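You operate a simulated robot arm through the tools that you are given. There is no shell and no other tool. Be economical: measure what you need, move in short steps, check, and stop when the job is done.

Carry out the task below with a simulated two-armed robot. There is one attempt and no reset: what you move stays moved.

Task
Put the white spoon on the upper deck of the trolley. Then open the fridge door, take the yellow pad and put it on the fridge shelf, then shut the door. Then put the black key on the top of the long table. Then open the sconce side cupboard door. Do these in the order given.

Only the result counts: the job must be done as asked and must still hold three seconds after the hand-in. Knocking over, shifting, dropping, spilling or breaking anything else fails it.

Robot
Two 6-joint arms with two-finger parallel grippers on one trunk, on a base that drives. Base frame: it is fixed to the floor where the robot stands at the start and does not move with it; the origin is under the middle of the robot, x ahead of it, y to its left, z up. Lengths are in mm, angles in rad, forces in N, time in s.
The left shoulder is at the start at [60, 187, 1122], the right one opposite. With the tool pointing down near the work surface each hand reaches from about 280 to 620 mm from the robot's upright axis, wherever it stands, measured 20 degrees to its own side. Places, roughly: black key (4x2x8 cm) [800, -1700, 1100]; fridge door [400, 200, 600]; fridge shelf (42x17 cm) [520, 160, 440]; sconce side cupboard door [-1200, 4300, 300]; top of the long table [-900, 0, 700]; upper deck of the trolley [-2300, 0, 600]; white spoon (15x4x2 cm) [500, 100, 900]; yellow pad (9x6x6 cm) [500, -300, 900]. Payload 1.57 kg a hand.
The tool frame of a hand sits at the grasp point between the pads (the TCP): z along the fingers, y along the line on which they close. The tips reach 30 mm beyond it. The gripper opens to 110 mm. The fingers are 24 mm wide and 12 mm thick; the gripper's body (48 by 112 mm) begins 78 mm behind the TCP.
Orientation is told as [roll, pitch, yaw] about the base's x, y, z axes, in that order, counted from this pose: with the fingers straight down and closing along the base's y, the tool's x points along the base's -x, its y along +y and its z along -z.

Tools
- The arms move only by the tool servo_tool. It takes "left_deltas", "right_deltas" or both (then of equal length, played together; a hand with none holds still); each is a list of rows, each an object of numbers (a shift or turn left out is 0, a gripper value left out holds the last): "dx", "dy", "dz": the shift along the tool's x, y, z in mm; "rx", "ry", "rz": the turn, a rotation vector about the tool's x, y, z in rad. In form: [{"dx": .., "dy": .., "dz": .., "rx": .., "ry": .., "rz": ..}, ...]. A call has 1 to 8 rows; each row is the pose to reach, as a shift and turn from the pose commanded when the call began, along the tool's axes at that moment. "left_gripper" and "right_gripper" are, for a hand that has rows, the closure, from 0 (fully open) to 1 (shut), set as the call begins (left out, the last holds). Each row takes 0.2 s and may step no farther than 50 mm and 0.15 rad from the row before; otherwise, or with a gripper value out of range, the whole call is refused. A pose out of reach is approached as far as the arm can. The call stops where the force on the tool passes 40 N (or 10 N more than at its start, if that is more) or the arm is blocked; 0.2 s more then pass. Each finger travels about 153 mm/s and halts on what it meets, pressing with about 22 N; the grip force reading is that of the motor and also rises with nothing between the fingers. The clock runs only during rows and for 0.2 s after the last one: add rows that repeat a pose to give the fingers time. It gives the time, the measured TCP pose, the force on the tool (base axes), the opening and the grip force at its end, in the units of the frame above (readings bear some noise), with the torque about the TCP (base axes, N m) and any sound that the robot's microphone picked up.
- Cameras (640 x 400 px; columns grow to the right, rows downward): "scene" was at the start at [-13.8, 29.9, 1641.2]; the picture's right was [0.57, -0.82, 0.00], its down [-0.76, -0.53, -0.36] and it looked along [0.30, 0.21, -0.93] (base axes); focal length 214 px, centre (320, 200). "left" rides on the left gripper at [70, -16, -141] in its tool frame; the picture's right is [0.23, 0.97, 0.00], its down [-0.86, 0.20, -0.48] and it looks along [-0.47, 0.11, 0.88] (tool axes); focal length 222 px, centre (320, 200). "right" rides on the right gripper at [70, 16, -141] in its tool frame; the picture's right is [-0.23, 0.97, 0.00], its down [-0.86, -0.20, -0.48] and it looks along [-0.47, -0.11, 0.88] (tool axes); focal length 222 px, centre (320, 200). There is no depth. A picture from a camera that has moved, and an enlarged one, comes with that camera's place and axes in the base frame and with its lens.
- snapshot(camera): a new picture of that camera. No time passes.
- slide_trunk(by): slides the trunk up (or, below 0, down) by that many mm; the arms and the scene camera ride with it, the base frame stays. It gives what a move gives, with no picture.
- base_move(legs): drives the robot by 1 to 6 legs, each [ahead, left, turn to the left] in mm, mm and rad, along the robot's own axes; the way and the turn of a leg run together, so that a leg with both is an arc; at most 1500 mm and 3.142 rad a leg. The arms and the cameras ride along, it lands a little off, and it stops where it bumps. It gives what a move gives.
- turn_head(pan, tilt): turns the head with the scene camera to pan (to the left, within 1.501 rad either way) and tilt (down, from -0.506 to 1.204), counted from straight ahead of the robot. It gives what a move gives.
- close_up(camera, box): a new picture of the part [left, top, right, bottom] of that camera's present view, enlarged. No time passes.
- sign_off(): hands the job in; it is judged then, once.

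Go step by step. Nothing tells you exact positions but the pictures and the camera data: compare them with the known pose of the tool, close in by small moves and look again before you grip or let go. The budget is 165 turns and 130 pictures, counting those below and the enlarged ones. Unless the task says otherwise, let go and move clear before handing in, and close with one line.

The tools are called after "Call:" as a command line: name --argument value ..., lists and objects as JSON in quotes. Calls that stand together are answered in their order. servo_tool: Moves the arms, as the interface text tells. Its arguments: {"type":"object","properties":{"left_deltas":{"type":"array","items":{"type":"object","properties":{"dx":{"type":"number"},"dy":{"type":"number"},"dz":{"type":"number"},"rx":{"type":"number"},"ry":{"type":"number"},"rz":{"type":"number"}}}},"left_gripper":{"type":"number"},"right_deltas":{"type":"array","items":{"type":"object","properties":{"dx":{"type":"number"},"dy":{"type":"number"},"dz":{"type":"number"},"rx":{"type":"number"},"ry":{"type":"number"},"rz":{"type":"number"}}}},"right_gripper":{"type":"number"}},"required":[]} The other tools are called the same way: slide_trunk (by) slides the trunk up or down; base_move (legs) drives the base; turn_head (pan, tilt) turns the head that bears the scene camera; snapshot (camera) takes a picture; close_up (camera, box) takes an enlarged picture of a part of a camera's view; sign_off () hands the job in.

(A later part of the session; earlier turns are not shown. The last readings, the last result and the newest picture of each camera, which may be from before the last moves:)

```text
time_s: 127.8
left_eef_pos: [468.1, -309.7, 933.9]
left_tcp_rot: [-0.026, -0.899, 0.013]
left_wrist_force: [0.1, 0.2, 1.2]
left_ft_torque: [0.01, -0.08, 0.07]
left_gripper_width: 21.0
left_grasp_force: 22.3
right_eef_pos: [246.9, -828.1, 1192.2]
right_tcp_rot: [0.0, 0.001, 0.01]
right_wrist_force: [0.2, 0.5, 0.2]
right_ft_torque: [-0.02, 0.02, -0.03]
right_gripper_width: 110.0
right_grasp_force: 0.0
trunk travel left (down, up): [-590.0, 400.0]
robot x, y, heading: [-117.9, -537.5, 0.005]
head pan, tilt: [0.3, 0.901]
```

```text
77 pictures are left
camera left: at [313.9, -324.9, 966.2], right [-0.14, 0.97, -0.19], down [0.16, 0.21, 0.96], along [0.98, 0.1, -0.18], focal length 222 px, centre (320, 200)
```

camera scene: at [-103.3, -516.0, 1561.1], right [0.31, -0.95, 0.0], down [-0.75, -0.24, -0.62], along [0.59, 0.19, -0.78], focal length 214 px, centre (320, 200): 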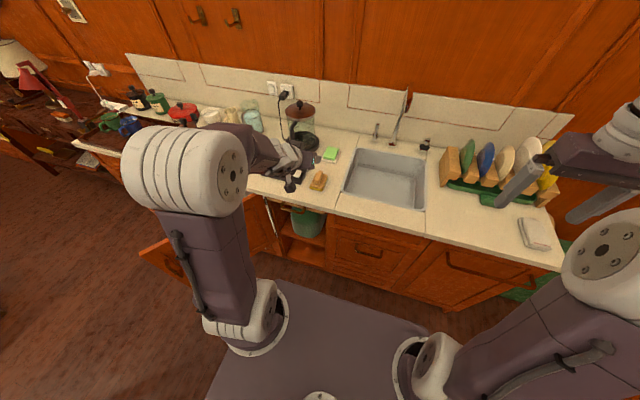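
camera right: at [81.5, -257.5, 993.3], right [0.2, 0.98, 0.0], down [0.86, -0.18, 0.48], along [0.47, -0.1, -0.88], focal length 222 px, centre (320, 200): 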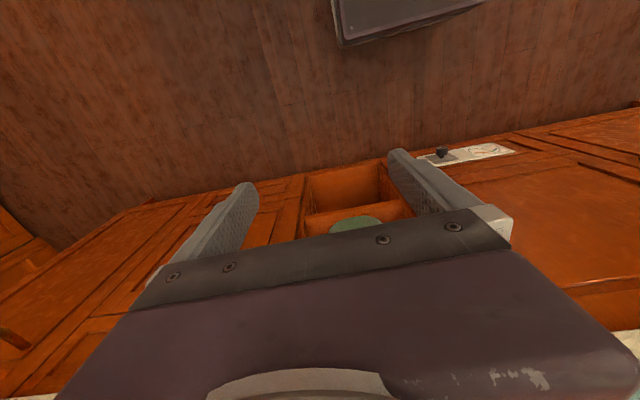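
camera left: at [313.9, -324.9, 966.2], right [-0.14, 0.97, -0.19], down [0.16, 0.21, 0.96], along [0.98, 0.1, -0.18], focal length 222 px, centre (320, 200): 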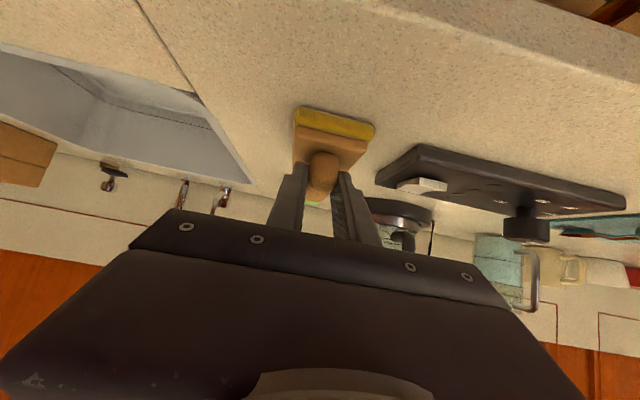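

Knob gripped (21 mm). Lifting with the trunk and checking the hold.

Call:
slide_trunk --by 170

Call:
base_move --legs '[[-150, 0, -0.008]]'

Call:
snapshot --camera "left"

Call:
turn_head --pan 0.9 --tilt 0.8

Call:
snapshot --camera "scene"

```text
time_s: 129.7
left_eef_pos: [468.5, -310.9, 1103.0]
left_tcp_rot: [-0.024, -0.9, 0.014]
left_wrist_force: [0.5, 0.1, -0.6]
left_ft_torque: [0.01, -0.01, -0.04]
left_gripper_width: 21.5
left_grasp_force: 21.8
right_eef_pos: [246.7, -827.8, 1362.0]
right_tcp_rot: [0.0, 0.0, 0.01]
right_wrist_force: [0.7, -0.6, 0.0]
right_ft_torque: [0.02, -0.03, 0.0]
right_gripper_width: 110.1
right_grasp_force: 0.1
trunk travel left (down, up): [-760.0, 230.0]
robot x, y, heading: [-112.8, -535.4, 0.008]
head pan, tilt: [0.3, 0.901]
```

```text
time_s: 131.1
left_eef_pos: [322.9, -315.4, 1101.7]
left_tcp_rot: [-0.024, -0.899, 0.007]
left_wrist_force: [0.7, 0.0, -1.4]
left_ft_torque: [-0.04, -0.03, 0.01]
left_gripper_width: 21.4
left_grasp_force: 22.6
right_eef_pos: [97.3, -831.0, 1359.9]
right_tcp_rot: [0.0, -0.001, 0.004]
right_wrist_force: [-0.4, -0.8, -0.5]
right_ft_torque: [-0.01, 0.02, -0.01]
right_gripper_width: 110.1
right_grasp_force: 0.0
trunk travel left (down, up): [-760.0, 230.0]
robot x, y, heading: [-262.3, -538.3, 0.006]
head pan, tilt: [0.3, 0.901]
```

```text
76 pictures are left
camera left: at [168.6, -329.0, 1135.1], right [-0.13, 0.97, -0.19], down [0.16, 0.21, 0.96], along [0.98, 0.09, -0.18], focal length 222 px, centre (320, 200)
```

left: 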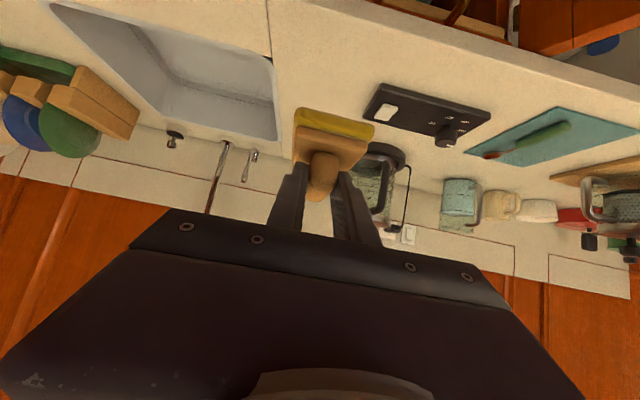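

```text
time_s: 132.1
left_eef_pos: [320.6, -315.9, 1102.6]
left_tcp_rot: [-0.024, -0.901, 0.008]
left_wrist_force: [-0.7, 0.2, -0.3]
left_ft_torque: [0.02, -0.01, 0.01]
left_gripper_width: 21.2
left_grasp_force: 22.2
right_eef_pos: [97.1, -831.9, 1362.5]
right_tcp_rot: [0.001, -0.001, 0.003]
right_wrist_force: [0.4, 0.3, -0.6]
right_ft_torque: [0.01, -0.01, 0.01]
right_gripper_width: 110.0
right_grasp_force: 0.0
trunk travel left (down, up): [-760.0, 230.0]
robot x, y, heading: [-266.6, -537.6, 0.001]
head pan, tilt: [0.901, 0.799]
```

```text
75 pictures are left
camera scene: at [-274.5, -474.6, 1678.9], right [0.79, -0.62, 0.0], down [-0.44, -0.56, -0.7], along [0.43, 0.55, -0.72], focal length 214 px, centre (320, 200)
```

scene: 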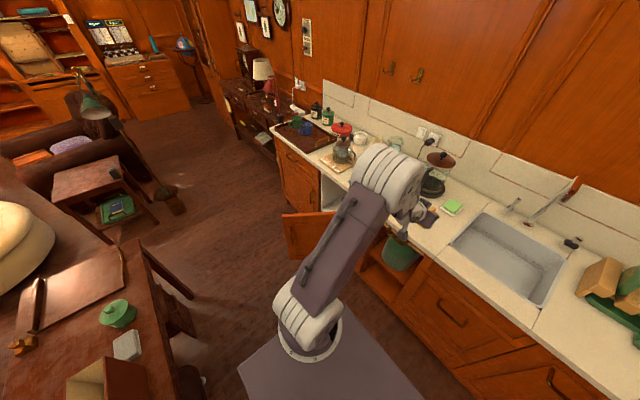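

Pad held securely. Strafing left past the open door to the fridge's left-front, then looking inside.

Call:
base_move --legs '[[0, 950, 0]]'

Call:
turn_head --pan -0.35 --tilt 0.95

Call:
snapshot --camera "scene"

```text
time_s: 137.1
left_eef_pos: [329.0, 642.4, 1104.1]
left_tcp_rot: [-0.024, -0.9, -0.009]
left_wrist_force: [0.7, 0.2, -0.3]
left_ft_torque: [0.01, 0.02, -0.02]
left_gripper_width: 21.2
left_grasp_force: 21.9
right_eef_pos: [94.4, 130.7, 1362.8]
right_tcp_rot: [0.0, 0.001, -0.013]
right_wrist_force: [0.3, -0.4, 0.6]
right_ft_torque: [0.0, -0.02, -0.01]
right_gripper_width: 110.1
right_grasp_force: 0.0
trunk travel left (down, up): [-760.0, 230.0]
robot x, y, heading: [-260.4, 433.2, -0.009]
head pan, tilt: [0.901, 0.799]
```

```text
time_s: 138.6
left_eef_pos: [329.0, 641.9, 1104.0]
left_tcp_rot: [-0.025, -0.902, -0.011]
left_wrist_force: [0.7, 0.2, -0.7]
left_ft_torque: [-0.03, 0.01, 0.01]
left_gripper_width: 21.0
left_grasp_force: 21.7
right_eef_pos: [94.3, 131.8, 1361.7]
right_tcp_rot: [0.001, 0.001, -0.012]
right_wrist_force: [0.0, -0.4, 0.0]
right_ft_torque: [0.02, -0.02, -0.04]
right_gripper_width: 109.9
right_grasp_force: 0.0
trunk travel left (down, up): [-760.0, 230.0]
robot x, y, heading: [-262.2, 433.2, -0.011]
head pan, tilt: [-0.351, 0.949]
```

```text
74 pictures are left
camera scene: at [-252.4, 406.2, 1667.4], right [-0.36, -0.93, 0.0], down [-0.76, 0.29, -0.58], along [0.54, -0.21, -0.81], focal length 214 px, centre (320, 200)
```

scene: 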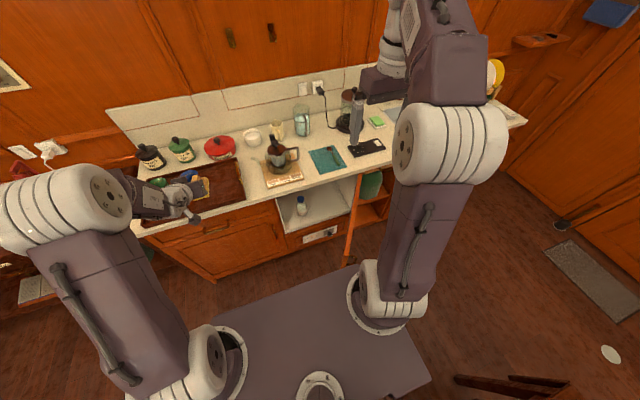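

I can see the fridge interior and a bottle. I'll push the door wider with the right hand: back off a little, lower the trunk a bit, and bring the closed right gripper down on the door's inner side.

Call:
base_move --legs '[[-38, 0, 0.01]]'

Call:
slide_trunk --by -110

Call:
servo_tool --right_deltas '[{"dy": 45}, {"dy": 90}, {"dy": 90, "dz": 45}, {"dy": 90, "dz": 90}, {"dy": 90, "dz": 135}, {"dy": 90, "dz": 180}, {"dy": 90, "dz": 225}, {"dy": 90, "dz": 260}]' --right_gripper 1

Call:
snapshot --camera "right"

Call:
snapshot --camera "scene"

```text
time_s: 139.4
left_eef_pos: [295.0, 649.3, 1099.0]
left_tcp_rot: [-0.023, -0.894, -0.001]
left_wrist_force: [0.7, 0.3, -0.3]
left_ft_torque: [-0.03, 0.07, -0.02]
left_gripper_width: 21.0
left_grasp_force: 22.3
right_eef_pos: [68.4, 135.2, 1359.7]
right_tcp_rot: [0.0, 0.007, -0.001]
right_wrist_force: [1.6, 0.0, 0.0]
right_ft_torque: [0.02, 0.09, -0.02]
right_gripper_width: 109.9
right_grasp_force: 0.0
trunk travel left (down, up): [-760.0, 230.0]
robot x, y, heading: [-297.4, 434.5, -0.004]
head pan, tilt: [-0.351, 0.949]
```

```text
time_s: 140.8
left_eef_pos: [288.0, 649.3, 993.8]
left_tcp_rot: [-0.025, -0.9, -0.001]
left_wrist_force: [0.1, -0.4, -0.8]
left_ft_torque: [0.01, 0.0, 0.01]
left_gripper_width: 21.3
left_grasp_force: 22.0
right_eef_pos: [60.1, 135.5, 1251.6]
right_tcp_rot: [0.002, 0.001, -0.003]
right_wrist_force: [1.1, -0.6, 0.2]
right_ft_torque: [0.02, 0.01, -0.02]
right_gripper_width: 110.1
right_grasp_force: 0.1
trunk travel left (down, up): [-650.0, 340.0]
robot x, y, heading: [-297.1, 431.9, -0.006]
head pan, tilt: [-0.351, 0.949]
```

```text
time_s: 142.6
left_eef_pos: [290.9, 648.1, 993.4]
left_tcp_rot: [-0.024, -0.897, 0.0]
left_wrist_force: [-0.1, 0.1, -1.0]
left_ft_torque: [0.02, 0.02, 0.02]
left_gripper_width: 21.2
left_grasp_force: 22.1
right_eef_pos: [63.1, 224.1, 991.3]
right_tcp_rot: [-0.001, 0.001, -0.001]
right_wrist_force: [0.1, -0.2, 0.4]
right_ft_torque: [-0.01, 0.02, 0.0]
right_gripper_width: 0.1
right_grasp_force: 20.8
trunk travel left (down, up): [-650.0, 340.0]
robot x, y, heading: [-294.8, 433.3, -0.001]
head pan, tilt: [-0.351, 0.949]
```

```text
73 pictures are left
camera right: at [-7.8, 239.8, 1133.3], right [0.23, 0.97, 0.0], down [0.86, -0.2, 0.48], along [0.46, -0.11, -0.88], focal length 222 px, centre (320, 200)
```

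right: 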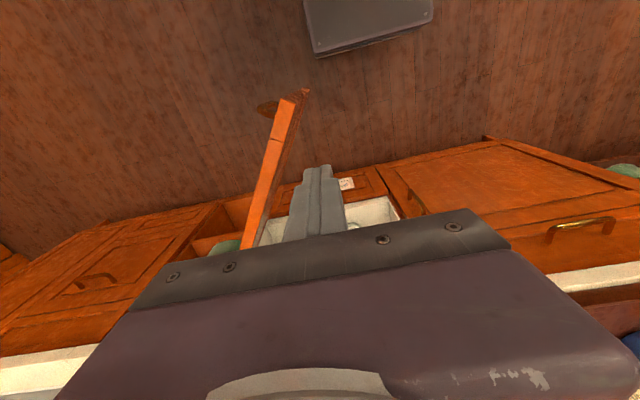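

```text
72 pictures are left
camera scene: at [-288.6, 406.0, 1557.4], right [-0.35, -0.94, 0.0], down [-0.76, 0.28, -0.58], along [0.55, -0.2, -0.81], focal length 214 px, centre (320, 200)
```

scene: 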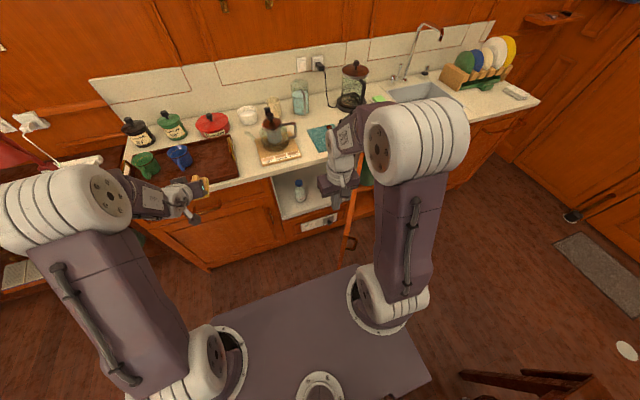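

The right gripper is on the door's inner side (door ~57 mm to its right). Lowering it below the door's top edge and pushing by strafing right.

Call:
servo_tool --right_deltas '[{"dz": 50}, {"dz": 100}, {"dz": 150}, {"dz": 195}, {"dz": 195}]'

Call:
base_move --legs '[[0, -150, 0]]'

Call:
snapshot --camera "right"

```text
time_s: 143.8
left_eef_pos: [288.4, 649.3, 994.3]
left_tcp_rot: [-0.025, -0.901, 0.001]
left_wrist_force: [0.6, 1.7, -0.7]
left_ft_torque: [0.0, 0.01, -0.03]
left_gripper_width: 21.1
left_grasp_force: 21.9
right_eef_pos: [59.7, 224.2, 793.2]
right_tcp_rot: [-0.002, 0.0, -0.001]
right_wrist_force: [0.0, -0.3, 0.2]
right_ft_torque: [0.01, 0.02, 0.03]
right_gripper_width: 0.0
right_grasp_force: 21.7
trunk travel left (down, up): [-650.0, 340.0]
robot x, y, heading: [-300.0, 435.1, -0.001]
head pan, tilt: [-0.351, 0.949]
```

```text
time_s: 145.2
left_eef_pos: [287.0, 501.4, 993.5]
left_tcp_rot: [-0.025, -0.902, 0.004]
left_wrist_force: [0.1, -0.1, -0.2]
left_ft_torque: [0.02, 0.02, -0.02]
left_gripper_width: 21.1
left_grasp_force: 21.8
right_eef_pos: [59.9, 76.3, 793.3]
right_tcp_rot: [0.0, 0.001, 0.0]
right_wrist_force: [-0.4, -0.2, 0.2]
right_ft_torque: [-0.04, -0.02, -0.02]
right_gripper_width: 0.0
right_grasp_force: 21.3
trunk travel left (down, up): [-650.0, 340.0]
robot x, y, heading: [-301.4, 288.0, 0.003]
head pan, tilt: [-0.351, 0.949]
```

```text
71 pictures are left
camera right: at [-9.8, 91.9, 936.1], right [0.23, 0.97, 0.0], down [0.86, -0.2, 0.48], along [0.47, -0.11, -0.88], focal length 222 px, centre (320, 200)
```

right: 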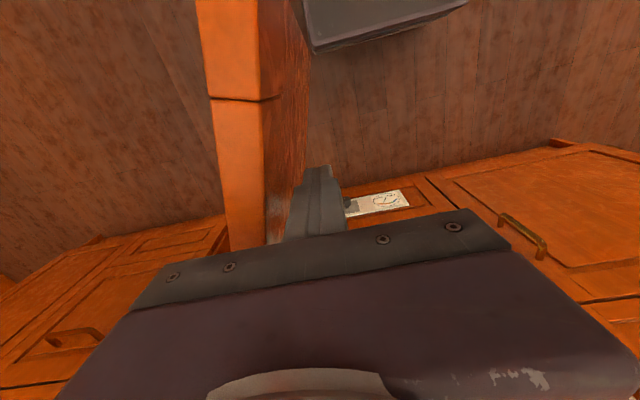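

The door swings freely. Continuing to push.

Call:
base_move --legs '[[0, -250, 0]]'

Call:
snapshot --camera "right"

Call:
snapshot --camera "scene"

```text
time_s: 147.0
left_eef_pos: [288.1, 272.4, 992.4]
left_tcp_rot: [-0.024, -0.9, 0.002]
left_wrist_force: [0.8, -0.1, -0.9]
left_ft_torque: [-0.02, -0.01, 0.0]
left_gripper_width: 21.1
left_grasp_force: 21.9
right_eef_pos: [61.5, -151.7, 793.2]
right_tcp_rot: [0.0, 0.002, 0.019]
right_wrist_force: [-0.5, 0.0, -0.5]
right_ft_torque: [0.01, 0.02, 0.01]
right_gripper_width: 0.0
right_grasp_force: 21.3
trunk travel left (down, up): [-650.0, 340.0]
robot x, y, heading: [-298.1, 51.3, 0.003]
head pan, tilt: [-0.351, 0.949]
stopped in leg 1: the force on the tool passed its limit (the readings are from after the stop); the commanded pose is now the measured one
```

```text
70 pictures are left
camera right: at [-9.3, -136.8, 935.9], right [0.21, 0.98, 0.0], down [0.86, -0.19, 0.48], along [0.47, -0.1, -0.88], focal length 222 px, centre (320, 200)
```

right: 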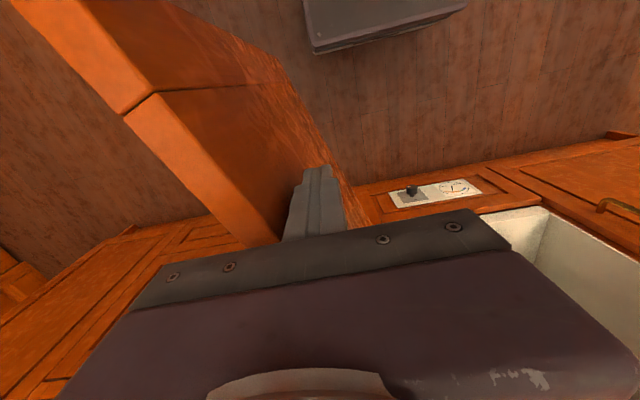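

```text
69 pictures are left
camera scene: at [-289.5, 25.2, 1557.4], right [-0.34, -0.94, 0.0], down [-0.76, 0.28, -0.58], along [0.55, -0.2, -0.81], focal length 214 px, centre (320, 200)
```

scene: 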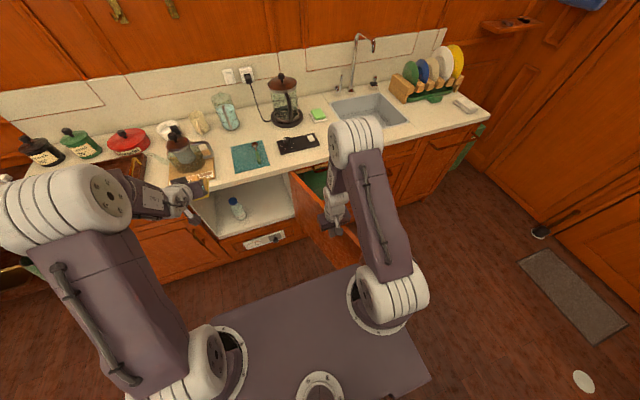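

The door is at its limit, about 105° open, and the white shelf with a bottle (≈[500, 252]) is visible. I'll step off the door and raise the right hand above door height.

Call:
base_move --legs '[[0, 35, 0]]'

Call:
servo_tool --right_deltas '[{"dz": -50}, {"dz": -100}, {"dz": -150}, {"dz": -200}, {"dz": -250}, {"dz": -300}, {"dz": -350}, {"dz": -400}]'

Call:
servo_tool --right_deltas '[{"dz": -45}, {"dz": -90}, {"dz": -90}]'

Call:
slide_trunk --by -200

Call:
snapshot --camera "scene"

Call:
snapshot --camera "left"

```text
time_s: 147.8
left_eef_pos: [288.6, 302.9, 995.0]
left_tcp_rot: [-0.021, -0.9, 0.0]
left_wrist_force: [0.2, -1.0, -0.7]
left_ft_torque: [0.02, -0.01, 0.04]
left_gripper_width: 21.5
left_grasp_force: 22.0
right_eef_pos: [59.9, -118.5, 792.2]
right_tcp_rot: [0.002, 0.001, 0.016]
right_wrist_force: [0.3, -0.6, 0.0]
right_ft_torque: [0.02, 0.02, 0.01]
right_gripper_width: 0.3
right_grasp_force: 21.3
trunk travel left (down, up): [-650.0, 340.0]
robot x, y, heading: [-299.4, 87.4, 0.005]
head pan, tilt: [-0.351, 0.949]
```

```text
time_s: 149.6
left_eef_pos: [287.8, 306.0, 993.6]
left_tcp_rot: [-0.025, -0.9, 0.004]
left_wrist_force: [-0.4, 0.0, -1.3]
left_ft_torque: [-0.01, 0.06, 0.0]
left_gripper_width: 21.1
left_grasp_force: 22.2
right_eef_pos: [60.0, -120.0, 1193.4]
right_tcp_rot: [-0.001, 0.002, 0.017]
right_wrist_force: [0.4, -0.1, 0.3]
right_ft_torque: [0.04, 0.01, 0.01]
right_gripper_width: 0.0
right_grasp_force: 21.0
trunk travel left (down, up): [-650.0, 340.0]
robot x, y, heading: [-297.8, 87.0, 0.002]
head pan, tilt: [-0.351, 0.949]
```

```text
time_s: 150.4
left_eef_pos: [288.7, 304.7, 994.4]
left_tcp_rot: [-0.024, -0.901, 0.004]
left_wrist_force: [0.4, -0.5, -1.1]
left_ft_torque: [-0.01, 0.01, -0.02]
left_gripper_width: 21.0
left_grasp_force: 22.6
right_eef_pos: [60.3, -119.2, 1285.2]
right_tcp_rot: [-0.001, 0.002, 0.015]
right_wrist_force: [-1.3, -0.1, -0.3]
right_ft_torque: [0.01, -0.03, -0.01]
right_gripper_width: 0.1
right_grasp_force: 21.4
trunk travel left (down, up): [-650.0, 340.0]
robot x, y, heading: [-297.2, 89.7, -0.0]
head pan, tilt: [-0.351, 0.949]
```

```text
time_s: 152.6
left_eef_pos: [288.6, 305.8, 794.7]
left_tcp_rot: [-0.024, -0.901, 0.003]
left_wrist_force: [-0.4, -1.3, -0.9]
left_ft_torque: [0.02, 0.02, -0.02]
left_gripper_width: 21.3
left_grasp_force: 22.0
right_eef_pos: [60.2, -118.2, 1084.1]
right_tcp_rot: [-0.001, 0.001, 0.016]
right_wrist_force: [0.6, 0.7, 1.1]
right_ft_torque: [0.01, -0.01, -0.03]
right_gripper_width: 0.0
right_grasp_force: 21.0
trunk travel left (down, up): [-450.0, 540.0]
robot x, y, heading: [-301.3, 88.9, -0.002]
head pan, tilt: [-0.351, 0.949]
```

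```text
68 pictures are left
camera scene: at [-289.8, 59.9, 1357.5], right [-0.34, -0.94, 0.0], down [-0.76, 0.28, -0.58], along [0.55, -0.2, -0.81], focal length 214 px, centre (320, 200)
```

scene: 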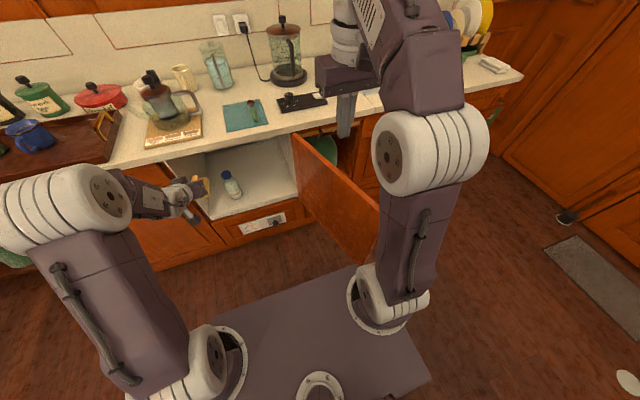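

```text
67 pictures are left
camera left: at [133.5, 292.4, 825.9], right [-0.13, 0.97, -0.19], down [0.16, 0.21, 0.96], along [0.98, 0.09, -0.18], focal length 222 px, centre (320, 200)
```

left: 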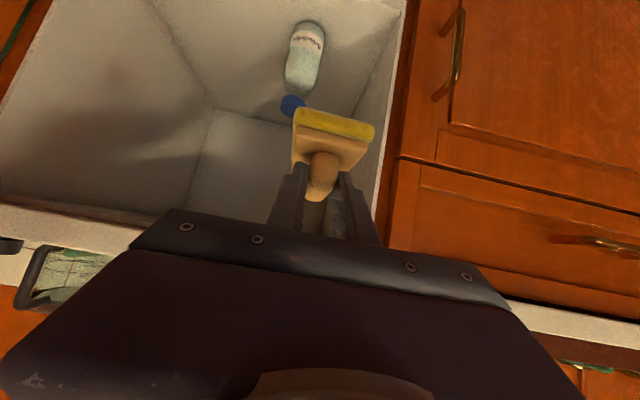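

Interior floor is at about z 465; free area right of the bottle. I raise the right hand a bit more so it stays above the door, then lower the trunk to bring the pad to entry height.

Call:
servo_tool --right_deltas '[{"dz": -40}, {"dz": -80}, {"dz": -120}, {"dz": -120}]'

Call:
slide_trunk --by -200

Call:
snapshot --camera "scene"

Call:
snapshot --camera "left"

```text
time_s: 153.6
left_eef_pos: [288.1, 306.5, 792.9]
left_tcp_rot: [-0.026, -0.898, 0.004]
left_wrist_force: [0.1, -0.6, -0.1]
left_ft_torque: [0.01, 0.02, 0.02]
left_gripper_width: 21.0
left_grasp_force: 22.1
right_eef_pos: [43.4, -117.4, 1094.8]
right_tcp_rot: [0.0, 0.002, 0.015]
right_wrist_force: [0.6, 0.2, -0.7]
right_ft_torque: [-0.03, -0.01, 0.0]
right_gripper_width: 0.1
right_grasp_force: 21.3
right hand out of reach, approached as far as the arm can: row 1, 2, 3, 4
trunk travel left (down, up): [-450.0, 540.0]
robot x, y, heading: [-299.0, 87.5, 0.004]
head pan, tilt: [-0.351, 0.949]
```

```text
time_s: 155.8
left_eef_pos: [287.3, 303.1, 594.8]
left_tcp_rot: [-0.023, -0.9, 0.005]
left_wrist_force: [-0.5, -0.1, -1.1]
left_ft_torque: [-0.01, 0.04, 0.04]
left_gripper_width: 21.2
left_grasp_force: 21.4
right_eef_pos: [43.2, -115.6, 895.6]
right_tcp_rot: [0.001, 0.003, 0.015]
right_wrist_force: [-0.1, -0.1, 0.0]
right_ft_torque: [-0.03, 0.03, 0.02]
right_gripper_width: 0.0
right_grasp_force: 21.3
trunk travel left (down, up): [-250.0, 740.0]
robot x, y, heading: [-300.9, 95.3, -0.002]
head pan, tilt: [-0.351, 0.949]
```

```text
66 pictures are left
camera scene: at [-289.8, 59.9, 1157.5], right [-0.34, -0.94, 0.0], down [-0.76, 0.28, -0.58], along [0.55, -0.2, -0.81], focal length 214 px, centre (320, 200)
```

scene: 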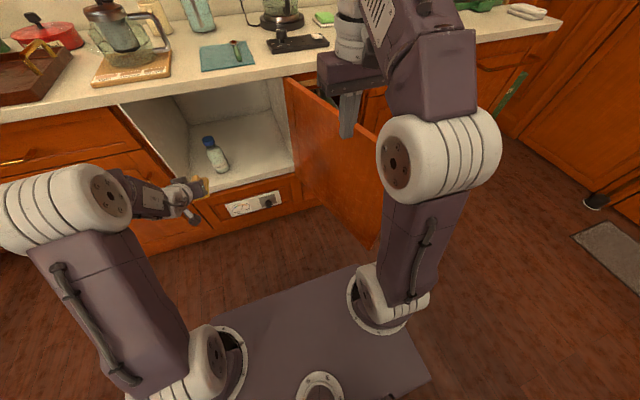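

```text
65 pictures are left
camera left: at [133.5, 292.4, 625.9], right [-0.13, 0.97, -0.19], down [0.16, 0.21, 0.96], along [0.98, 0.09, -0.18], focal length 222 px, centre (320, 200)
```

left: 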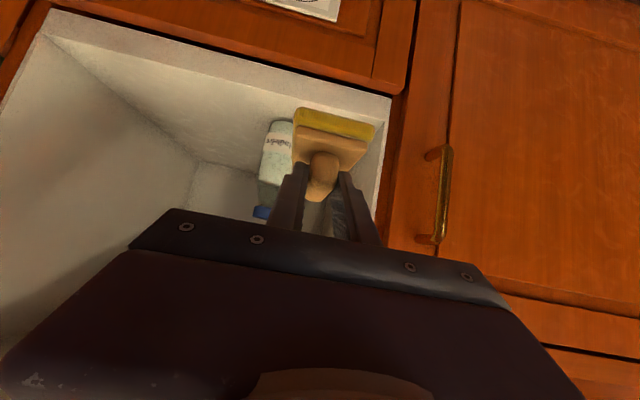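

Everything lines up. Now swing the base left with a right turn so the pad enters the opening from the left, clear of the bottle.

Call:
base_move --legs '[[21, 142, -0.45]]'

Call:
snapshot --camera "scene"

Call:
snapshot --camera "left"

```text
time_s: 157.5
left_eef_pos: [375.7, 161.9, 593.5]
left_tcp_rot: [-0.024, -0.899, -0.445]
left_wrist_force: [0.0, 0.1, -1.2]
left_ft_torque: [0.02, 0.02, -0.01]
left_gripper_width: 21.2
left_grasp_force: 21.8
right_eef_pos: [-28.0, -111.6, 895.7]
right_tcp_rot: [0.001, 0.001, -0.434]
right_wrist_force: [-0.1, 0.2, -0.1]
right_ft_torque: [0.0, 0.01, 0.02]
right_gripper_width: 0.0
right_grasp_force: 21.4
trunk travel left (down, up): [-250.0, 740.0]
robot x, y, heading: [-248.0, 220.9, -0.447]
head pan, tilt: [-0.351, 0.949]
```

```text
64 pictures are left
camera scene: at [-249.5, 191.6, 1157.4], right [-0.72, -0.7, 0.0], down [-0.57, 0.58, -0.58], along [0.41, -0.42, -0.81], focal length 214 px, centre (320, 200)
```

scene: 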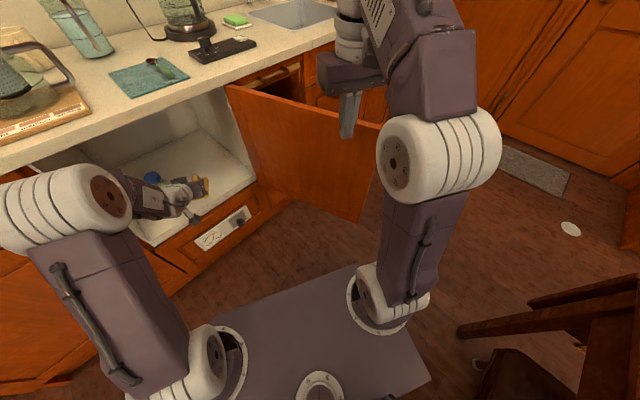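

```text
63 pictures are left
camera left: at [231.2, 217.1, 625.7], right [0.31, 0.93, -0.19], down [0.24, 0.12, 0.96], along [0.92, -0.34, -0.18], focal length 222 px, centre (320, 200)
```

left: 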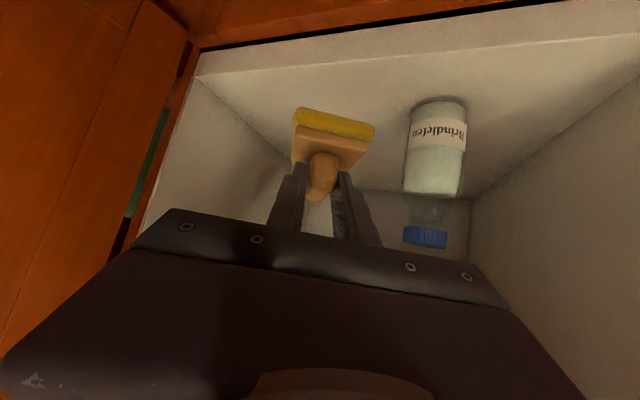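

Clear view of the interior: bottle at ≈[470, 240], free floor to its right. Driving 122 mm forward to bring the pad over the shelf.

Call:
base_move --legs '[[122, 0, 0]]'

Call:
servo_tool --left_deltas '[{"dx": 16, "dz": 12}, {"dx": 31, "dz": 25}, {"dx": 43, "dz": 34}, {"dx": 43, "dz": 34}]'

Call:
snapshot --camera "left"

Call:
snapshot --camera "scene"

```text
time_s: 158.7
left_eef_pos: [485.4, 110.4, 593.7]
left_tcp_rot: [-0.024, -0.9, -0.443]
left_wrist_force: [-0.7, 0.0, -1.6]
left_ft_torque: [0.02, 0.01, -0.01]
left_gripper_width: 21.6
left_grasp_force: 22.2
right_eef_pos: [82.1, -163.3, 894.7]
right_tcp_rot: [0.0, 0.001, -0.433]
right_wrist_force: [0.5, -0.2, 0.1]
right_ft_torque: [0.04, 0.02, -0.01]
right_gripper_width: 0.0
right_grasp_force: 21.2
trunk travel left (down, up): [-250.0, 740.0]
robot x, y, heading: [-137.9, 166.1, -0.442]
head pan, tilt: [-0.351, 0.949]
```

```text
time_s: 159.7
left_eef_pos: [488.7, 117.6, 547.1]
left_tcp_rot: [-0.034, -0.898, -0.442]
left_wrist_force: [-0.3, -1.0, -0.3]
left_ft_torque: [0.01, 0.04, 0.0]
left_gripper_width: 21.1
left_grasp_force: 21.6
left hand out of reach, approached as far as the arm can: row 2, 3, 4
right_eef_pos: [82.6, -164.2, 894.4]
right_tcp_rot: [-0.002, 0.002, -0.431]
right_wrist_force: [-0.4, 0.4, -0.6]
right_ft_torque: [0.01, 0.05, 0.0]
right_gripper_width: 0.1
right_grasp_force: 21.0
trunk travel left (down, up): [-250.0, 740.0]
robot x, y, heading: [-139.3, 166.0, -0.446]
head pan, tilt: [-0.351, 0.949]
```

```text
62 pictures are left
camera left: at [344.5, 174.6, 579.2], right [0.31, 0.93, -0.2], down [0.24, 0.12, 0.96], along [0.92, -0.35, -0.18], focal length 222 px, centre (320, 200)
```

left: 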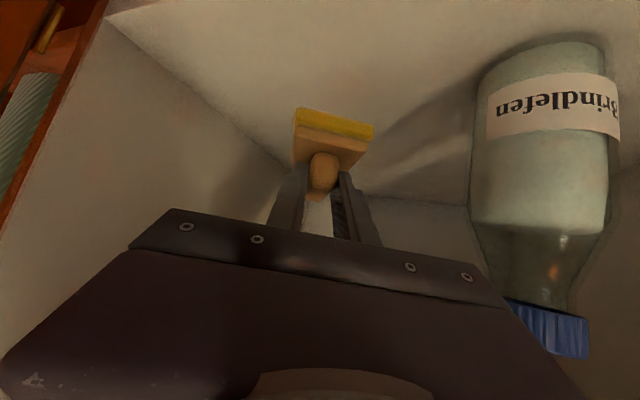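

```text
61 pictures are left
camera scene: at [-139.7, 138.7, 1157.4], right [-0.71, -0.7, 0.0], down [-0.57, 0.58, -0.58], along [0.41, -0.42, -0.81], focal length 214 px, centre (320, 200)
```

scene: 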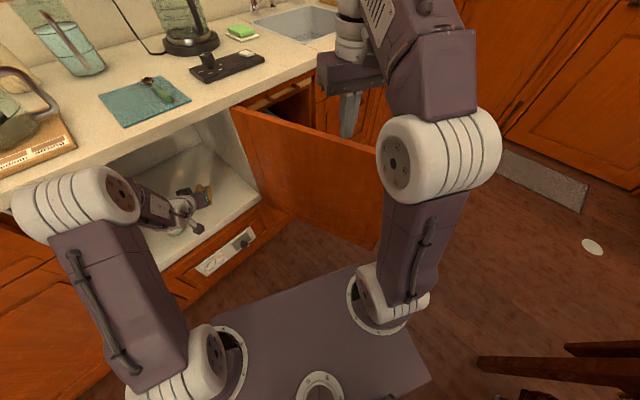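

The pad hovers just above the shelf floor. Before lowering the trunk the last bit, I shift the right hand inboard, away from the door top.

Call:
servo_tool --right_deltas '[{"dy": 40}, {"dy": 80}, {"dy": 80}]'

Call:
slide_trunk --by -20

Call:
slide_trunk --by -6

Call:
snapshot --camera "left"

```text
time_s: 160.5
left_eef_pos: [489.0, 118.4, 547.1]
left_tcp_rot: [-0.032, -0.899, -0.447]
left_wrist_force: [0.3, -0.1, -0.7]
left_ft_torque: [0.01, 0.01, 0.01]
left_gripper_width: 21.2
left_grasp_force: 22.2
right_eef_pos: [116.7, -90.2, 894.8]
right_tcp_rot: [0.0, 0.001, -0.433]
right_wrist_force: [-0.3, 0.3, 0.1]
right_ft_torque: [0.01, -0.01, 0.0]
right_gripper_width: 0.0
right_grasp_force: 21.5
trunk travel left (down, up): [-250.0, 740.0]
robot x, y, heading: [-137.1, 162.9, -0.448]
head pan, tilt: [-0.351, 0.949]
```

```text
time_s: 161.2
left_eef_pos: [489.7, 119.4, 527.6]
left_tcp_rot: [-0.033, -0.898, -0.443]
left_wrist_force: [0.3, -0.4, -0.9]
left_ft_torque: [0.0, 0.04, 0.01]
left_gripper_width: 21.2
left_grasp_force: 22.7
right_eef_pos: [115.1, -89.9, 874.0]
right_tcp_rot: [0.001, 0.0, -0.432]
right_wrist_force: [0.3, 0.5, 0.5]
right_ft_torque: [-0.04, 0.05, -0.03]
right_gripper_width: 0.0
right_grasp_force: 21.1
trunk travel left (down, up): [-230.0, 760.0]
robot x, y, heading: [-135.5, 168.0, -0.444]
head pan, tilt: [-0.351, 0.949]
```

```text
time_s: 161.7
left_eef_pos: [490.0, 117.7, 520.5]
left_tcp_rot: [-0.033, -0.897, -0.444]
left_wrist_force: [-0.2, -0.2, -1.1]
left_ft_torque: [0.0, 0.0, -0.02]
left_gripper_width: 20.9
left_grasp_force: 21.8
right_eef_pos: [115.9, -90.8, 868.0]
right_tcp_rot: [0.001, 0.002, -0.432]
right_wrist_force: [0.0, 0.3, -0.3]
right_ft_torque: [0.0, -0.02, -0.02]
right_gripper_width: 0.0
right_grasp_force: 21.5
trunk travel left (down, up): [-224.0, 766.0]
robot x, y, heading: [-136.2, 169.8, -0.448]
head pan, tilt: [-0.351, 0.949]
```

```text
60 pictures are left
camera left: at [344.4, 174.5, 553.4], right [0.31, 0.93, -0.2], down [0.24, 0.12, 0.96], along [0.92, -0.35, -0.18], focal length 222 px, centre (320, 200)
```

left: 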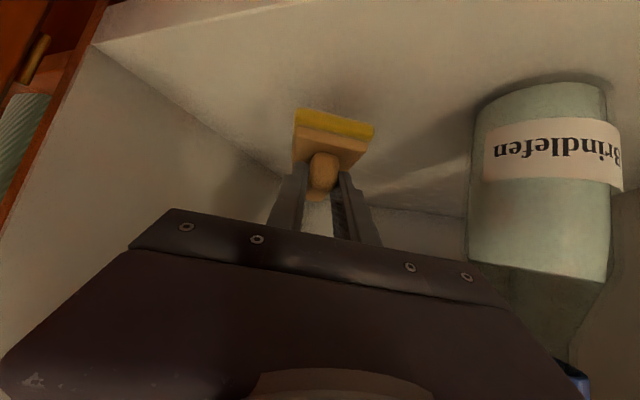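

Parallax on the bottle base puts the floor near z≈450, so contact should be at TCP ≈503. Lowering on in small steps.

Call:
slide_trunk --by -8

Call:
slide_trunk --by -5

Call:
slide_trunk --by -4

```text
time_s: 162.3
left_eef_pos: [489.3, 117.4, 513.6]
left_tcp_rot: [-0.034, -0.898, -0.443]
left_wrist_force: [0.1, -0.4, -0.6]
left_ft_torque: [0.01, 0.02, 0.01]
left_gripper_width: 21.3
left_grasp_force: 21.4
right_eef_pos: [116.5, -90.9, 860.0]
right_tcp_rot: [0.0, 0.0, -0.434]
right_wrist_force: [-0.2, 0.2, -0.5]
right_ft_torque: [-0.01, -0.02, 0.03]
right_gripper_width: 0.2
right_grasp_force: 21.0
trunk travel left (down, up): [-216.0, 774.0]
robot x, y, heading: [-135.0, 168.9, -0.442]
head pan, tilt: [-0.351, 0.949]
```

```text
time_s: 162.8
left_eef_pos: [489.4, 117.8, 508.3]
left_tcp_rot: [-0.032, -0.897, -0.445]
left_wrist_force: [0.0, 0.4, -0.8]
left_ft_torque: [0.02, 0.02, -0.01]
left_gripper_width: 21.5
left_grasp_force: 22.5
right_eef_pos: [115.5, -90.5, 854.3]
right_tcp_rot: [0.0, 0.001, -0.431]
right_wrist_force: [0.1, 0.8, -0.4]
right_ft_torque: [0.02, -0.01, 0.03]
right_gripper_width: 0.0
right_grasp_force: 21.1
trunk travel left (down, up): [-211.0, 779.0]
robot x, y, heading: [-139.2, 167.7, -0.448]
head pan, tilt: [-0.351, 0.949]
```

```text
time_s: 163.4
left_eef_pos: [488.8, 117.2, 503.8]
left_tcp_rot: [-0.033, -0.897, -0.444]
left_wrist_force: [-0.6, 0.1, -0.8]
left_ft_torque: [0.02, 0.02, 0.04]
left_gripper_width: 21.2
left_grasp_force: 22.5
right_eef_pos: [116.2, -90.5, 849.7]
right_tcp_rot: [-0.001, 0.002, -0.432]
right_wrist_force: [0.4, 0.3, -0.1]
right_ft_torque: [-0.01, 0.0, 0.01]
right_gripper_width: 0.0
right_grasp_force: 20.7
trunk travel left (down, up): [-207.0, 783.0]
robot x, y, heading: [-137.4, 168.2, -0.444]
head pan, tilt: [-0.351, 0.949]
```

Call:
slide_trunk --by -4

Call:
slide_trunk --by -4

Call:
snapshot --camera "left"

```text
time_s: 163.9
left_eef_pos: [488.6, 115.9, 499.5]
left_tcp_rot: [-0.033, -0.896, -0.444]
left_wrist_force: [-0.3, -0.7, -1.1]
left_ft_torque: [0.01, 0.04, -0.01]
left_gripper_width: 21.2
left_grasp_force: 21.6
right_eef_pos: [115.7, -90.5, 847.1]
right_tcp_rot: [0.0, 0.001, -0.43]
right_wrist_force: [-0.1, 0.3, -0.1]
right_ft_torque: [-0.03, 0.0, 0.0]
right_gripper_width: 0.3
right_grasp_force: 21.7
trunk travel left (down, up): [-203.0, 787.0]
robot x, y, heading: [-136.0, 165.8, -0.445]
head pan, tilt: [-0.351, 0.949]
```

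```text
time_s: 164.4
left_eef_pos: [488.6, 117.4, 495.8]
left_tcp_rot: [-0.033, -0.897, -0.444]
left_wrist_force: [1.0, -0.4, -1.2]
left_ft_torque: [0.0, 0.02, 0.0]
left_gripper_width: 21.3
left_grasp_force: 21.6
right_eef_pos: [115.5, -89.9, 843.1]
right_tcp_rot: [0.001, 0.003, -0.431]
right_wrist_force: [-1.0, -1.7, -0.6]
right_ft_torque: [0.02, 0.0, 0.0]
right_gripper_width: 0.2
right_grasp_force: 21.4
trunk travel left (down, up): [-199.0, 791.0]
robot x, y, heading: [-140.0, 170.6, -0.447]
head pan, tilt: [-0.351, 0.949]
```

```text
59 pictures are left
camera left: at [344.4, 174.5, 528.4], right [0.31, 0.93, -0.2], down [0.24, 0.12, 0.96], along [0.92, -0.35, -0.18], focal length 222 px, centre (320, 200)
```

left: 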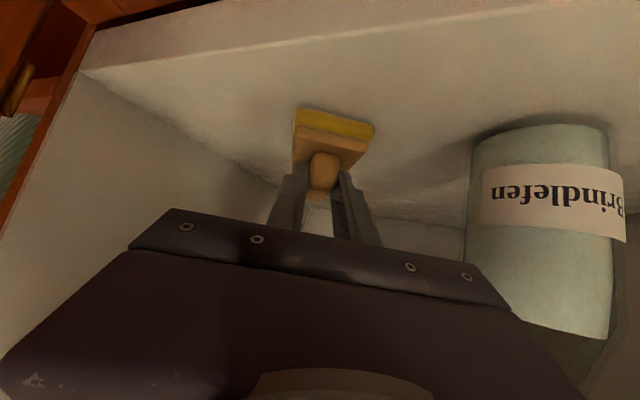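

No contact yet; continuing in small steps.

Call:
slide_trunk --by -4

Call:
slide_trunk --by -4

Call:
slide_trunk --by -4

```text
time_s: 165.0
left_eef_pos: [489.4, 116.4, 494.2]
left_tcp_rot: [-0.031, -0.903, -0.445]
left_wrist_force: [-0.6, 0.7, 9.7]
left_ft_torque: [0.14, -0.37, 0.04]
left_gripper_width: 21.2
left_grasp_force: 21.7
right_eef_pos: [114.0, -91.6, 839.4]
right_tcp_rot: [-0.001, 0.001, -0.431]
right_wrist_force: [0.4, -0.2, 0.0]
right_ft_torque: [-0.04, -0.02, -0.03]
right_gripper_width: 0.0
right_grasp_force: 21.2
trunk travel left (down, up): [-195.0, 795.0]
robot x, y, heading: [-139.6, 165.7, -0.443]
head pan, tilt: [-0.351, 0.949]
```

```text
time_s: 165.5
left_eef_pos: [489.1, 116.3, 493.8]
left_tcp_rot: [-0.03, -0.91, -0.447]
left_wrist_force: [-2.3, -0.3, 29.4]
left_ft_torque: [0.03, -0.4, 0.06]
left_gripper_width: 21.1
left_grasp_force: 22.2
right_eef_pos: [112.2, -89.9, 836.3]
right_tcp_rot: [0.001, -0.005, -0.43]
right_wrist_force: [-0.3, -0.4, 0.6]
right_ft_torque: [-0.02, -0.02, 0.02]
right_gripper_width: 0.0
right_grasp_force: 21.5
trunk travel left (down, up): [-191.0, 799.0]
robot x, y, heading: [-137.9, 164.9, -0.445]
head pan, tilt: [-0.351, 0.949]
```

```text
time_s: 165.9
left_eef_pos: [491.1, 117.0, 492.4]
left_tcp_rot: [-0.031, -0.918, -0.448]
left_wrist_force: [-2.1, -0.1, 15.4]
left_ft_torque: [0.23, 0.02, -0.05]
left_gripper_width: 21.5
left_grasp_force: 22.1
right_eef_pos: [114.0, -89.9, 832.7]
right_tcp_rot: [0.001, -0.002, -0.432]
right_wrist_force: [0.3, 0.0, 0.5]
right_ft_torque: [0.0, 0.0, 0.0]
right_gripper_width: 0.0
right_grasp_force: 21.3
trunk travel left (down, up): [-189.0, 801.0]
robot x, y, heading: [-138.3, 166.6, -0.448]
head pan, tilt: [-0.351, 0.949]
stopped: the force on the tool passed its limit (the readings are from after the stop); the commanded pose is now the measured one
```

Pad is on the shelf. Relieving slightly, opening, then withdrawing back along the finger axis.

Call:
slide_trunk --by 3

Call:
servo_tool --left_deltas '[{"dz": 0}, {"dz": 0}, {"dz": 0}]' --left_gripper 0.5

Call:
slide_trunk --by 60

Call:
snapshot --camera "left"

```text
time_s: 166.4
left_eef_pos: [491.3, 116.2, 492.5]
left_tcp_rot: [-0.032, -0.911, -0.445]
left_wrist_force: [4.6, -1.0, 7.0]
left_ft_torque: [-0.21, -0.83, -0.07]
left_gripper_width: 21.2
left_grasp_force: 21.7
right_eef_pos: [114.8, -90.5, 836.2]
right_tcp_rot: [-0.001, 0.0, -0.433]
right_wrist_force: [-0.1, 0.4, 0.1]
right_ft_torque: [0.03, -0.01, 0.01]
right_gripper_width: 0.0
right_grasp_force: 21.2
trunk travel left (down, up): [-192.0, 798.0]
robot x, y, heading: [-136.7, 168.0, -0.446]
head pan, tilt: [-0.351, 0.949]
```

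```text
time_s: 167.2
left_eef_pos: [490.9, 117.0, 492.9]
left_tcp_rot: [-0.032, -0.907, -0.445]
left_wrist_force: [-0.3, 0.0, -1.1]
left_ft_torque: [0.01, 0.01, -0.02]
left_gripper_width: 55.1
left_grasp_force: 0.1
right_eef_pos: [114.6, -90.4, 836.4]
right_tcp_rot: [-0.001, 0.0, -0.432]
right_wrist_force: [0.6, -0.3, -0.6]
right_ft_torque: [-0.01, -0.02, -0.01]
right_gripper_width: 0.0
right_grasp_force: 20.9
trunk travel left (down, up): [-192.0, 798.0]
robot x, y, heading: [-138.7, 166.9, -0.447]
head pan, tilt: [-0.351, 0.949]
```

```text
time_s: 168.2
left_eef_pos: [491.3, 118.0, 552.1]
left_tcp_rot: [-0.035, -0.909, -0.442]
left_wrist_force: [-0.6, -0.2, 0.0]
left_ft_torque: [-0.01, 0.02, 0.01]
left_gripper_width: 55.2
left_grasp_force: 0.1
right_eef_pos: [115.2, -89.8, 895.1]
right_tcp_rot: [0.0, 0.001, -0.431]
right_wrist_force: [-0.8, -0.5, 0.6]
right_ft_torque: [-0.04, 0.0, -0.02]
right_gripper_width: 0.0
right_grasp_force: 21.3
trunk travel left (down, up): [-252.0, 738.0]
robot x, y, heading: [-135.2, 169.4, -0.44]
head pan, tilt: [-0.351, 0.949]
```

```text
58 pictures are left
camera left: at [346.3, 173.8, 583.1], right [0.31, 0.93, -0.2], down [0.23, 0.13, 0.96], along [0.92, -0.35, -0.17], focal length 222 px, centre (320, 200)
```

left: 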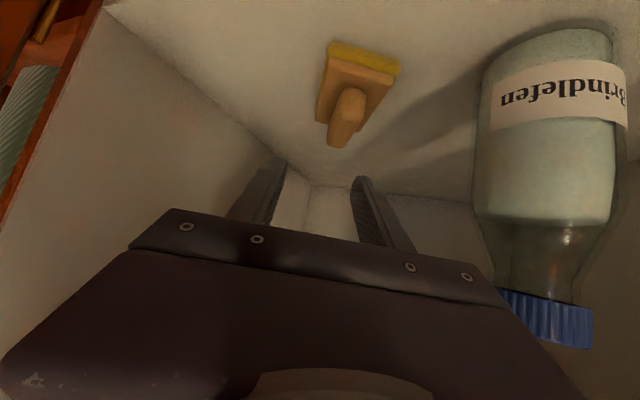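

The pad rests on the shelf at about [488, 125]. Now backing out the same way I came in, and raising the trunk.

Call:
base_move --legs '[[-122, 0, 0], [-21, -142, 0.445]]'

Call:
snapshot --camera "scene"

Call:
slide_trunk --by 498

```text
time_s: 170.7
left_eef_pos: [290.4, 308.1, 552.3]
left_tcp_rot: [-0.032, -0.908, -0.001]
left_wrist_force: [0.4, -0.5, 0.2]
left_ft_torque: [0.01, 0.02, 0.02]
left_gripper_width: 55.0
left_grasp_force: 0.0
right_eef_pos: [40.5, -40.0, 896.4]
right_tcp_rot: [0.001, 0.001, 0.009]
right_wrist_force: [-0.4, 0.5, -0.7]
right_ft_torque: [0.03, -0.01, -0.02]
right_gripper_width: 0.1
right_grasp_force: 21.3
trunk travel left (down, up): [-252.0, 738.0]
robot x, y, heading: [-298.2, 86.9, -0.004]
head pan, tilt: [-0.351, 0.949]
```

```text
57 pictures are left
camera scene: at [-289.7, 57.5, 1159.4], right [-0.35, -0.94, 0.0], down [-0.76, 0.28, -0.58], along [0.55, -0.2, -0.81], focal length 214 px, centre (320, 200)
```

scene: 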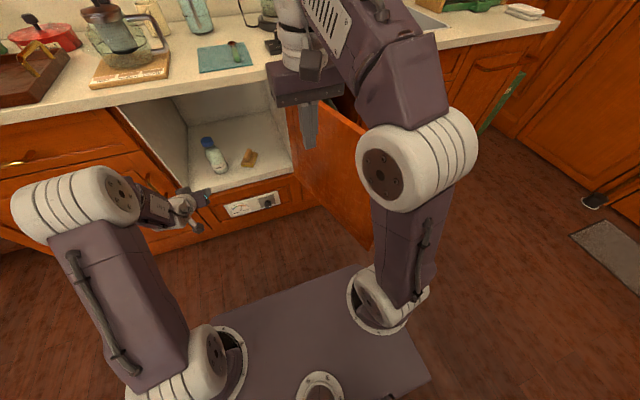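

```text
refused: 498 is not a number from -400 to 400
```

Pad visible in the fridge. Next, trunk up; the left hand returns to a downward pose and the right hand takes the tilted pushing pose.

Call:
slide_trunk --by 400

Call:
servo_tool --left_deltas '[{"ry": 0.113, "dx": 8, "dz": -10}, {"ry": 0.226, "dx": 16, "dz": -20}, {"ry": 0.339, "dx": 24, "dz": -30}, {"ry": 0.452, "dx": 32, "dz": -40}, {"ry": 0.565, "dx": 40, "dz": -50}, {"ry": 0.678, "dx": 48, "dz": -60}, {"ry": 0.791, "dx": 56, "dz": -70}, {"ry": 0.904, "dx": 62, "dz": -78}]' --right_deltas '[{"ry": -0.113, "dx": -25, "dy": -11, "dz": 20}, {"ry": -0.226, "dx": -50, "dy": -22, "dz": 40}, {"ry": -0.339, "dx": -75, "dy": -33, "dz": 60}, {"ry": -0.452, "dx": -100, "dy": -44, "dz": 80}, {"ry": -0.565, "dx": -125, "dy": -55, "dz": 100}, {"ry": -0.678, "dx": -150, "dy": -66, "dz": 120}, {"ry": -0.791, "dx": -175, "dy": -77, "dz": 140}, {"ry": -0.9, "dx": -200, "dy": -90, "dz": 160}]'

```text
time_s: 174.6
left_eef_pos: [291.7, 308.3, 951.8]
left_tcp_rot: [-0.033, -0.909, 0.0]
left_wrist_force: [0.4, -0.8, 0.4]
left_ft_torque: [0.01, 0.0, -0.04]
left_gripper_width: 55.0
left_grasp_force: 0.1
right_eef_pos: [40.3, -38.9, 1296.5]
right_tcp_rot: [0.001, 0.002, 0.01]
right_wrist_force: [0.1, 0.2, 0.2]
right_ft_torque: [-0.02, 0.01, 0.03]
right_gripper_width: 0.2
right_grasp_force: 21.3
trunk travel left (down, up): [-652.0, 338.0]
robot x, y, heading: [-298.6, 86.2, -0.003]
head pan, tilt: [-0.351, 0.949]
```

```text
time_s: 176.4
left_eef_pos: [190.1, 311.8, 951.0]
left_tcp_rot: [-0.021, 0.0, -0.025]
left_wrist_force: [0.4, -0.6, 0.5]
left_ft_torque: [0.01, 0.01, 0.0]
left_gripper_width: 55.0
left_grasp_force: 0.1
left hand out of reach, approached as far as the arm can: row 3, 4
right_eef_pos: [240.1, -123.1, 1136.5]
right_tcp_rot: [0.008, -0.881, 0.01]
right_wrist_force: [0.3, -0.7, 0.6]
right_ft_torque: [0.0, -0.01, 0.01]
right_gripper_width: 0.0
right_grasp_force: 20.6
right hand out of reach, approached as far as the arm can: row 8
trunk travel left (down, up): [-652.0, 338.0]
robot x, y, heading: [-297.7, 86.7, -0.003]
head pan, tilt: [-0.351, 0.949]
```

Call:
servo_tool --right_deltas '[{"dx": 22, "dy": -3, "dz": 33}, {"dx": 44, "dy": -6, "dz": 66}, {"dx": 66, "dy": -10, "dz": 99}, {"dx": 88, "dy": -10, "dz": 131}, {"dx": 88, "dy": -10, "dz": 131}]'

Call:
base_move --legs '[[0, -175, 0]]'

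Call:
turn_head --pan -0.3 --tilt 1.0

Call:
snapshot --camera "scene"

```text
time_s: 177.6
left_eef_pos: [189.3, 311.7, 952.9]
left_tcp_rot: [-0.022, -0.006, -0.026]
left_wrist_force: [0.0, 0.0, -0.8]
left_ft_torque: [-0.01, 0.02, 0.01]
left_gripper_width: 55.1
left_grasp_force: 0.2
right_eef_pos: [285.8, -135.8, 991.3]
right_tcp_rot: [0.008, -0.897, 0.012]
right_wrist_force: [0.1, -0.4, 0.8]
right_ft_torque: [0.0, -0.04, 0.03]
right_gripper_width: 0.0
right_grasp_force: 21.3
right hand out of reach, approached as far as the arm can: row 1, 4, 5
trunk travel left (down, up): [-652.0, 338.0]
robot x, y, heading: [-293.8, 81.4, -0.002]
head pan, tilt: [-0.351, 0.949]
```

```text
time_s: 179.1
left_eef_pos: [189.3, 139.3, 951.7]
left_tcp_rot: [-0.02, -0.005, -0.023]
left_wrist_force: [0.1, 0.2, -0.2]
left_ft_torque: [0.03, -0.01, 0.0]
left_gripper_width: 55.1
left_grasp_force: 0.0
right_eef_pos: [287.0, -308.0, 991.8]
right_tcp_rot: [0.008, -0.897, 0.017]
right_wrist_force: [0.0, 0.1, -0.9]
right_ft_torque: [0.01, -0.03, 0.01]
right_gripper_width: 0.0
right_grasp_force: 21.3
trunk travel left (down, up): [-652.0, 338.0]
robot x, y, heading: [-298.9, -91.2, 0.003]
head pan, tilt: [-0.351, 0.949]
```

```text
time_s: 179.7
left_eef_pos: [189.3, 139.0, 951.5]
left_tcp_rot: [-0.02, -0.005, -0.022]
left_wrist_force: [-0.7, -0.7, -0.6]
left_ft_torque: [0.0, -0.01, 0.0]
left_gripper_width: 54.9
left_grasp_force: 0.0
right_eef_pos: [287.0, -309.1, 990.4]
right_tcp_rot: [0.01, -0.898, 0.016]
right_wrist_force: [-0.6, -0.3, -0.4]
right_ft_torque: [-0.01, 0.0, 0.0]
right_gripper_width: 0.1
right_grasp_force: 21.2
trunk travel left (down, up): [-652.0, 338.0]
robot x, y, heading: [-295.6, -91.1, 0.0]
head pan, tilt: [-0.3, 1.0]
```

```text
56 pictures are left
camera scene: at [-291.3, -113.1, 1555.8], right [-0.29, -0.96, 0.0], down [-0.8, 0.25, -0.54], along [0.52, -0.16, -0.84], focal length 214 px, centre (320, 200)
```

scene: 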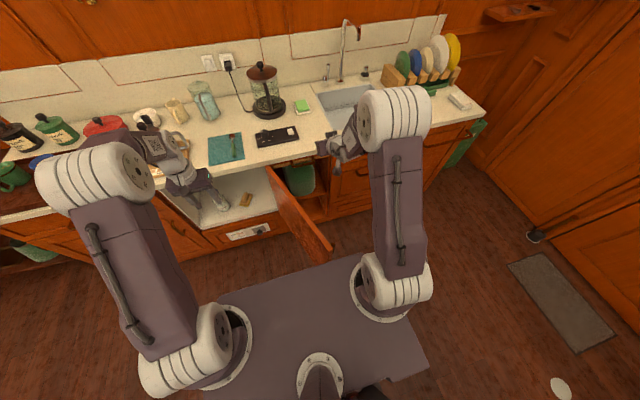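

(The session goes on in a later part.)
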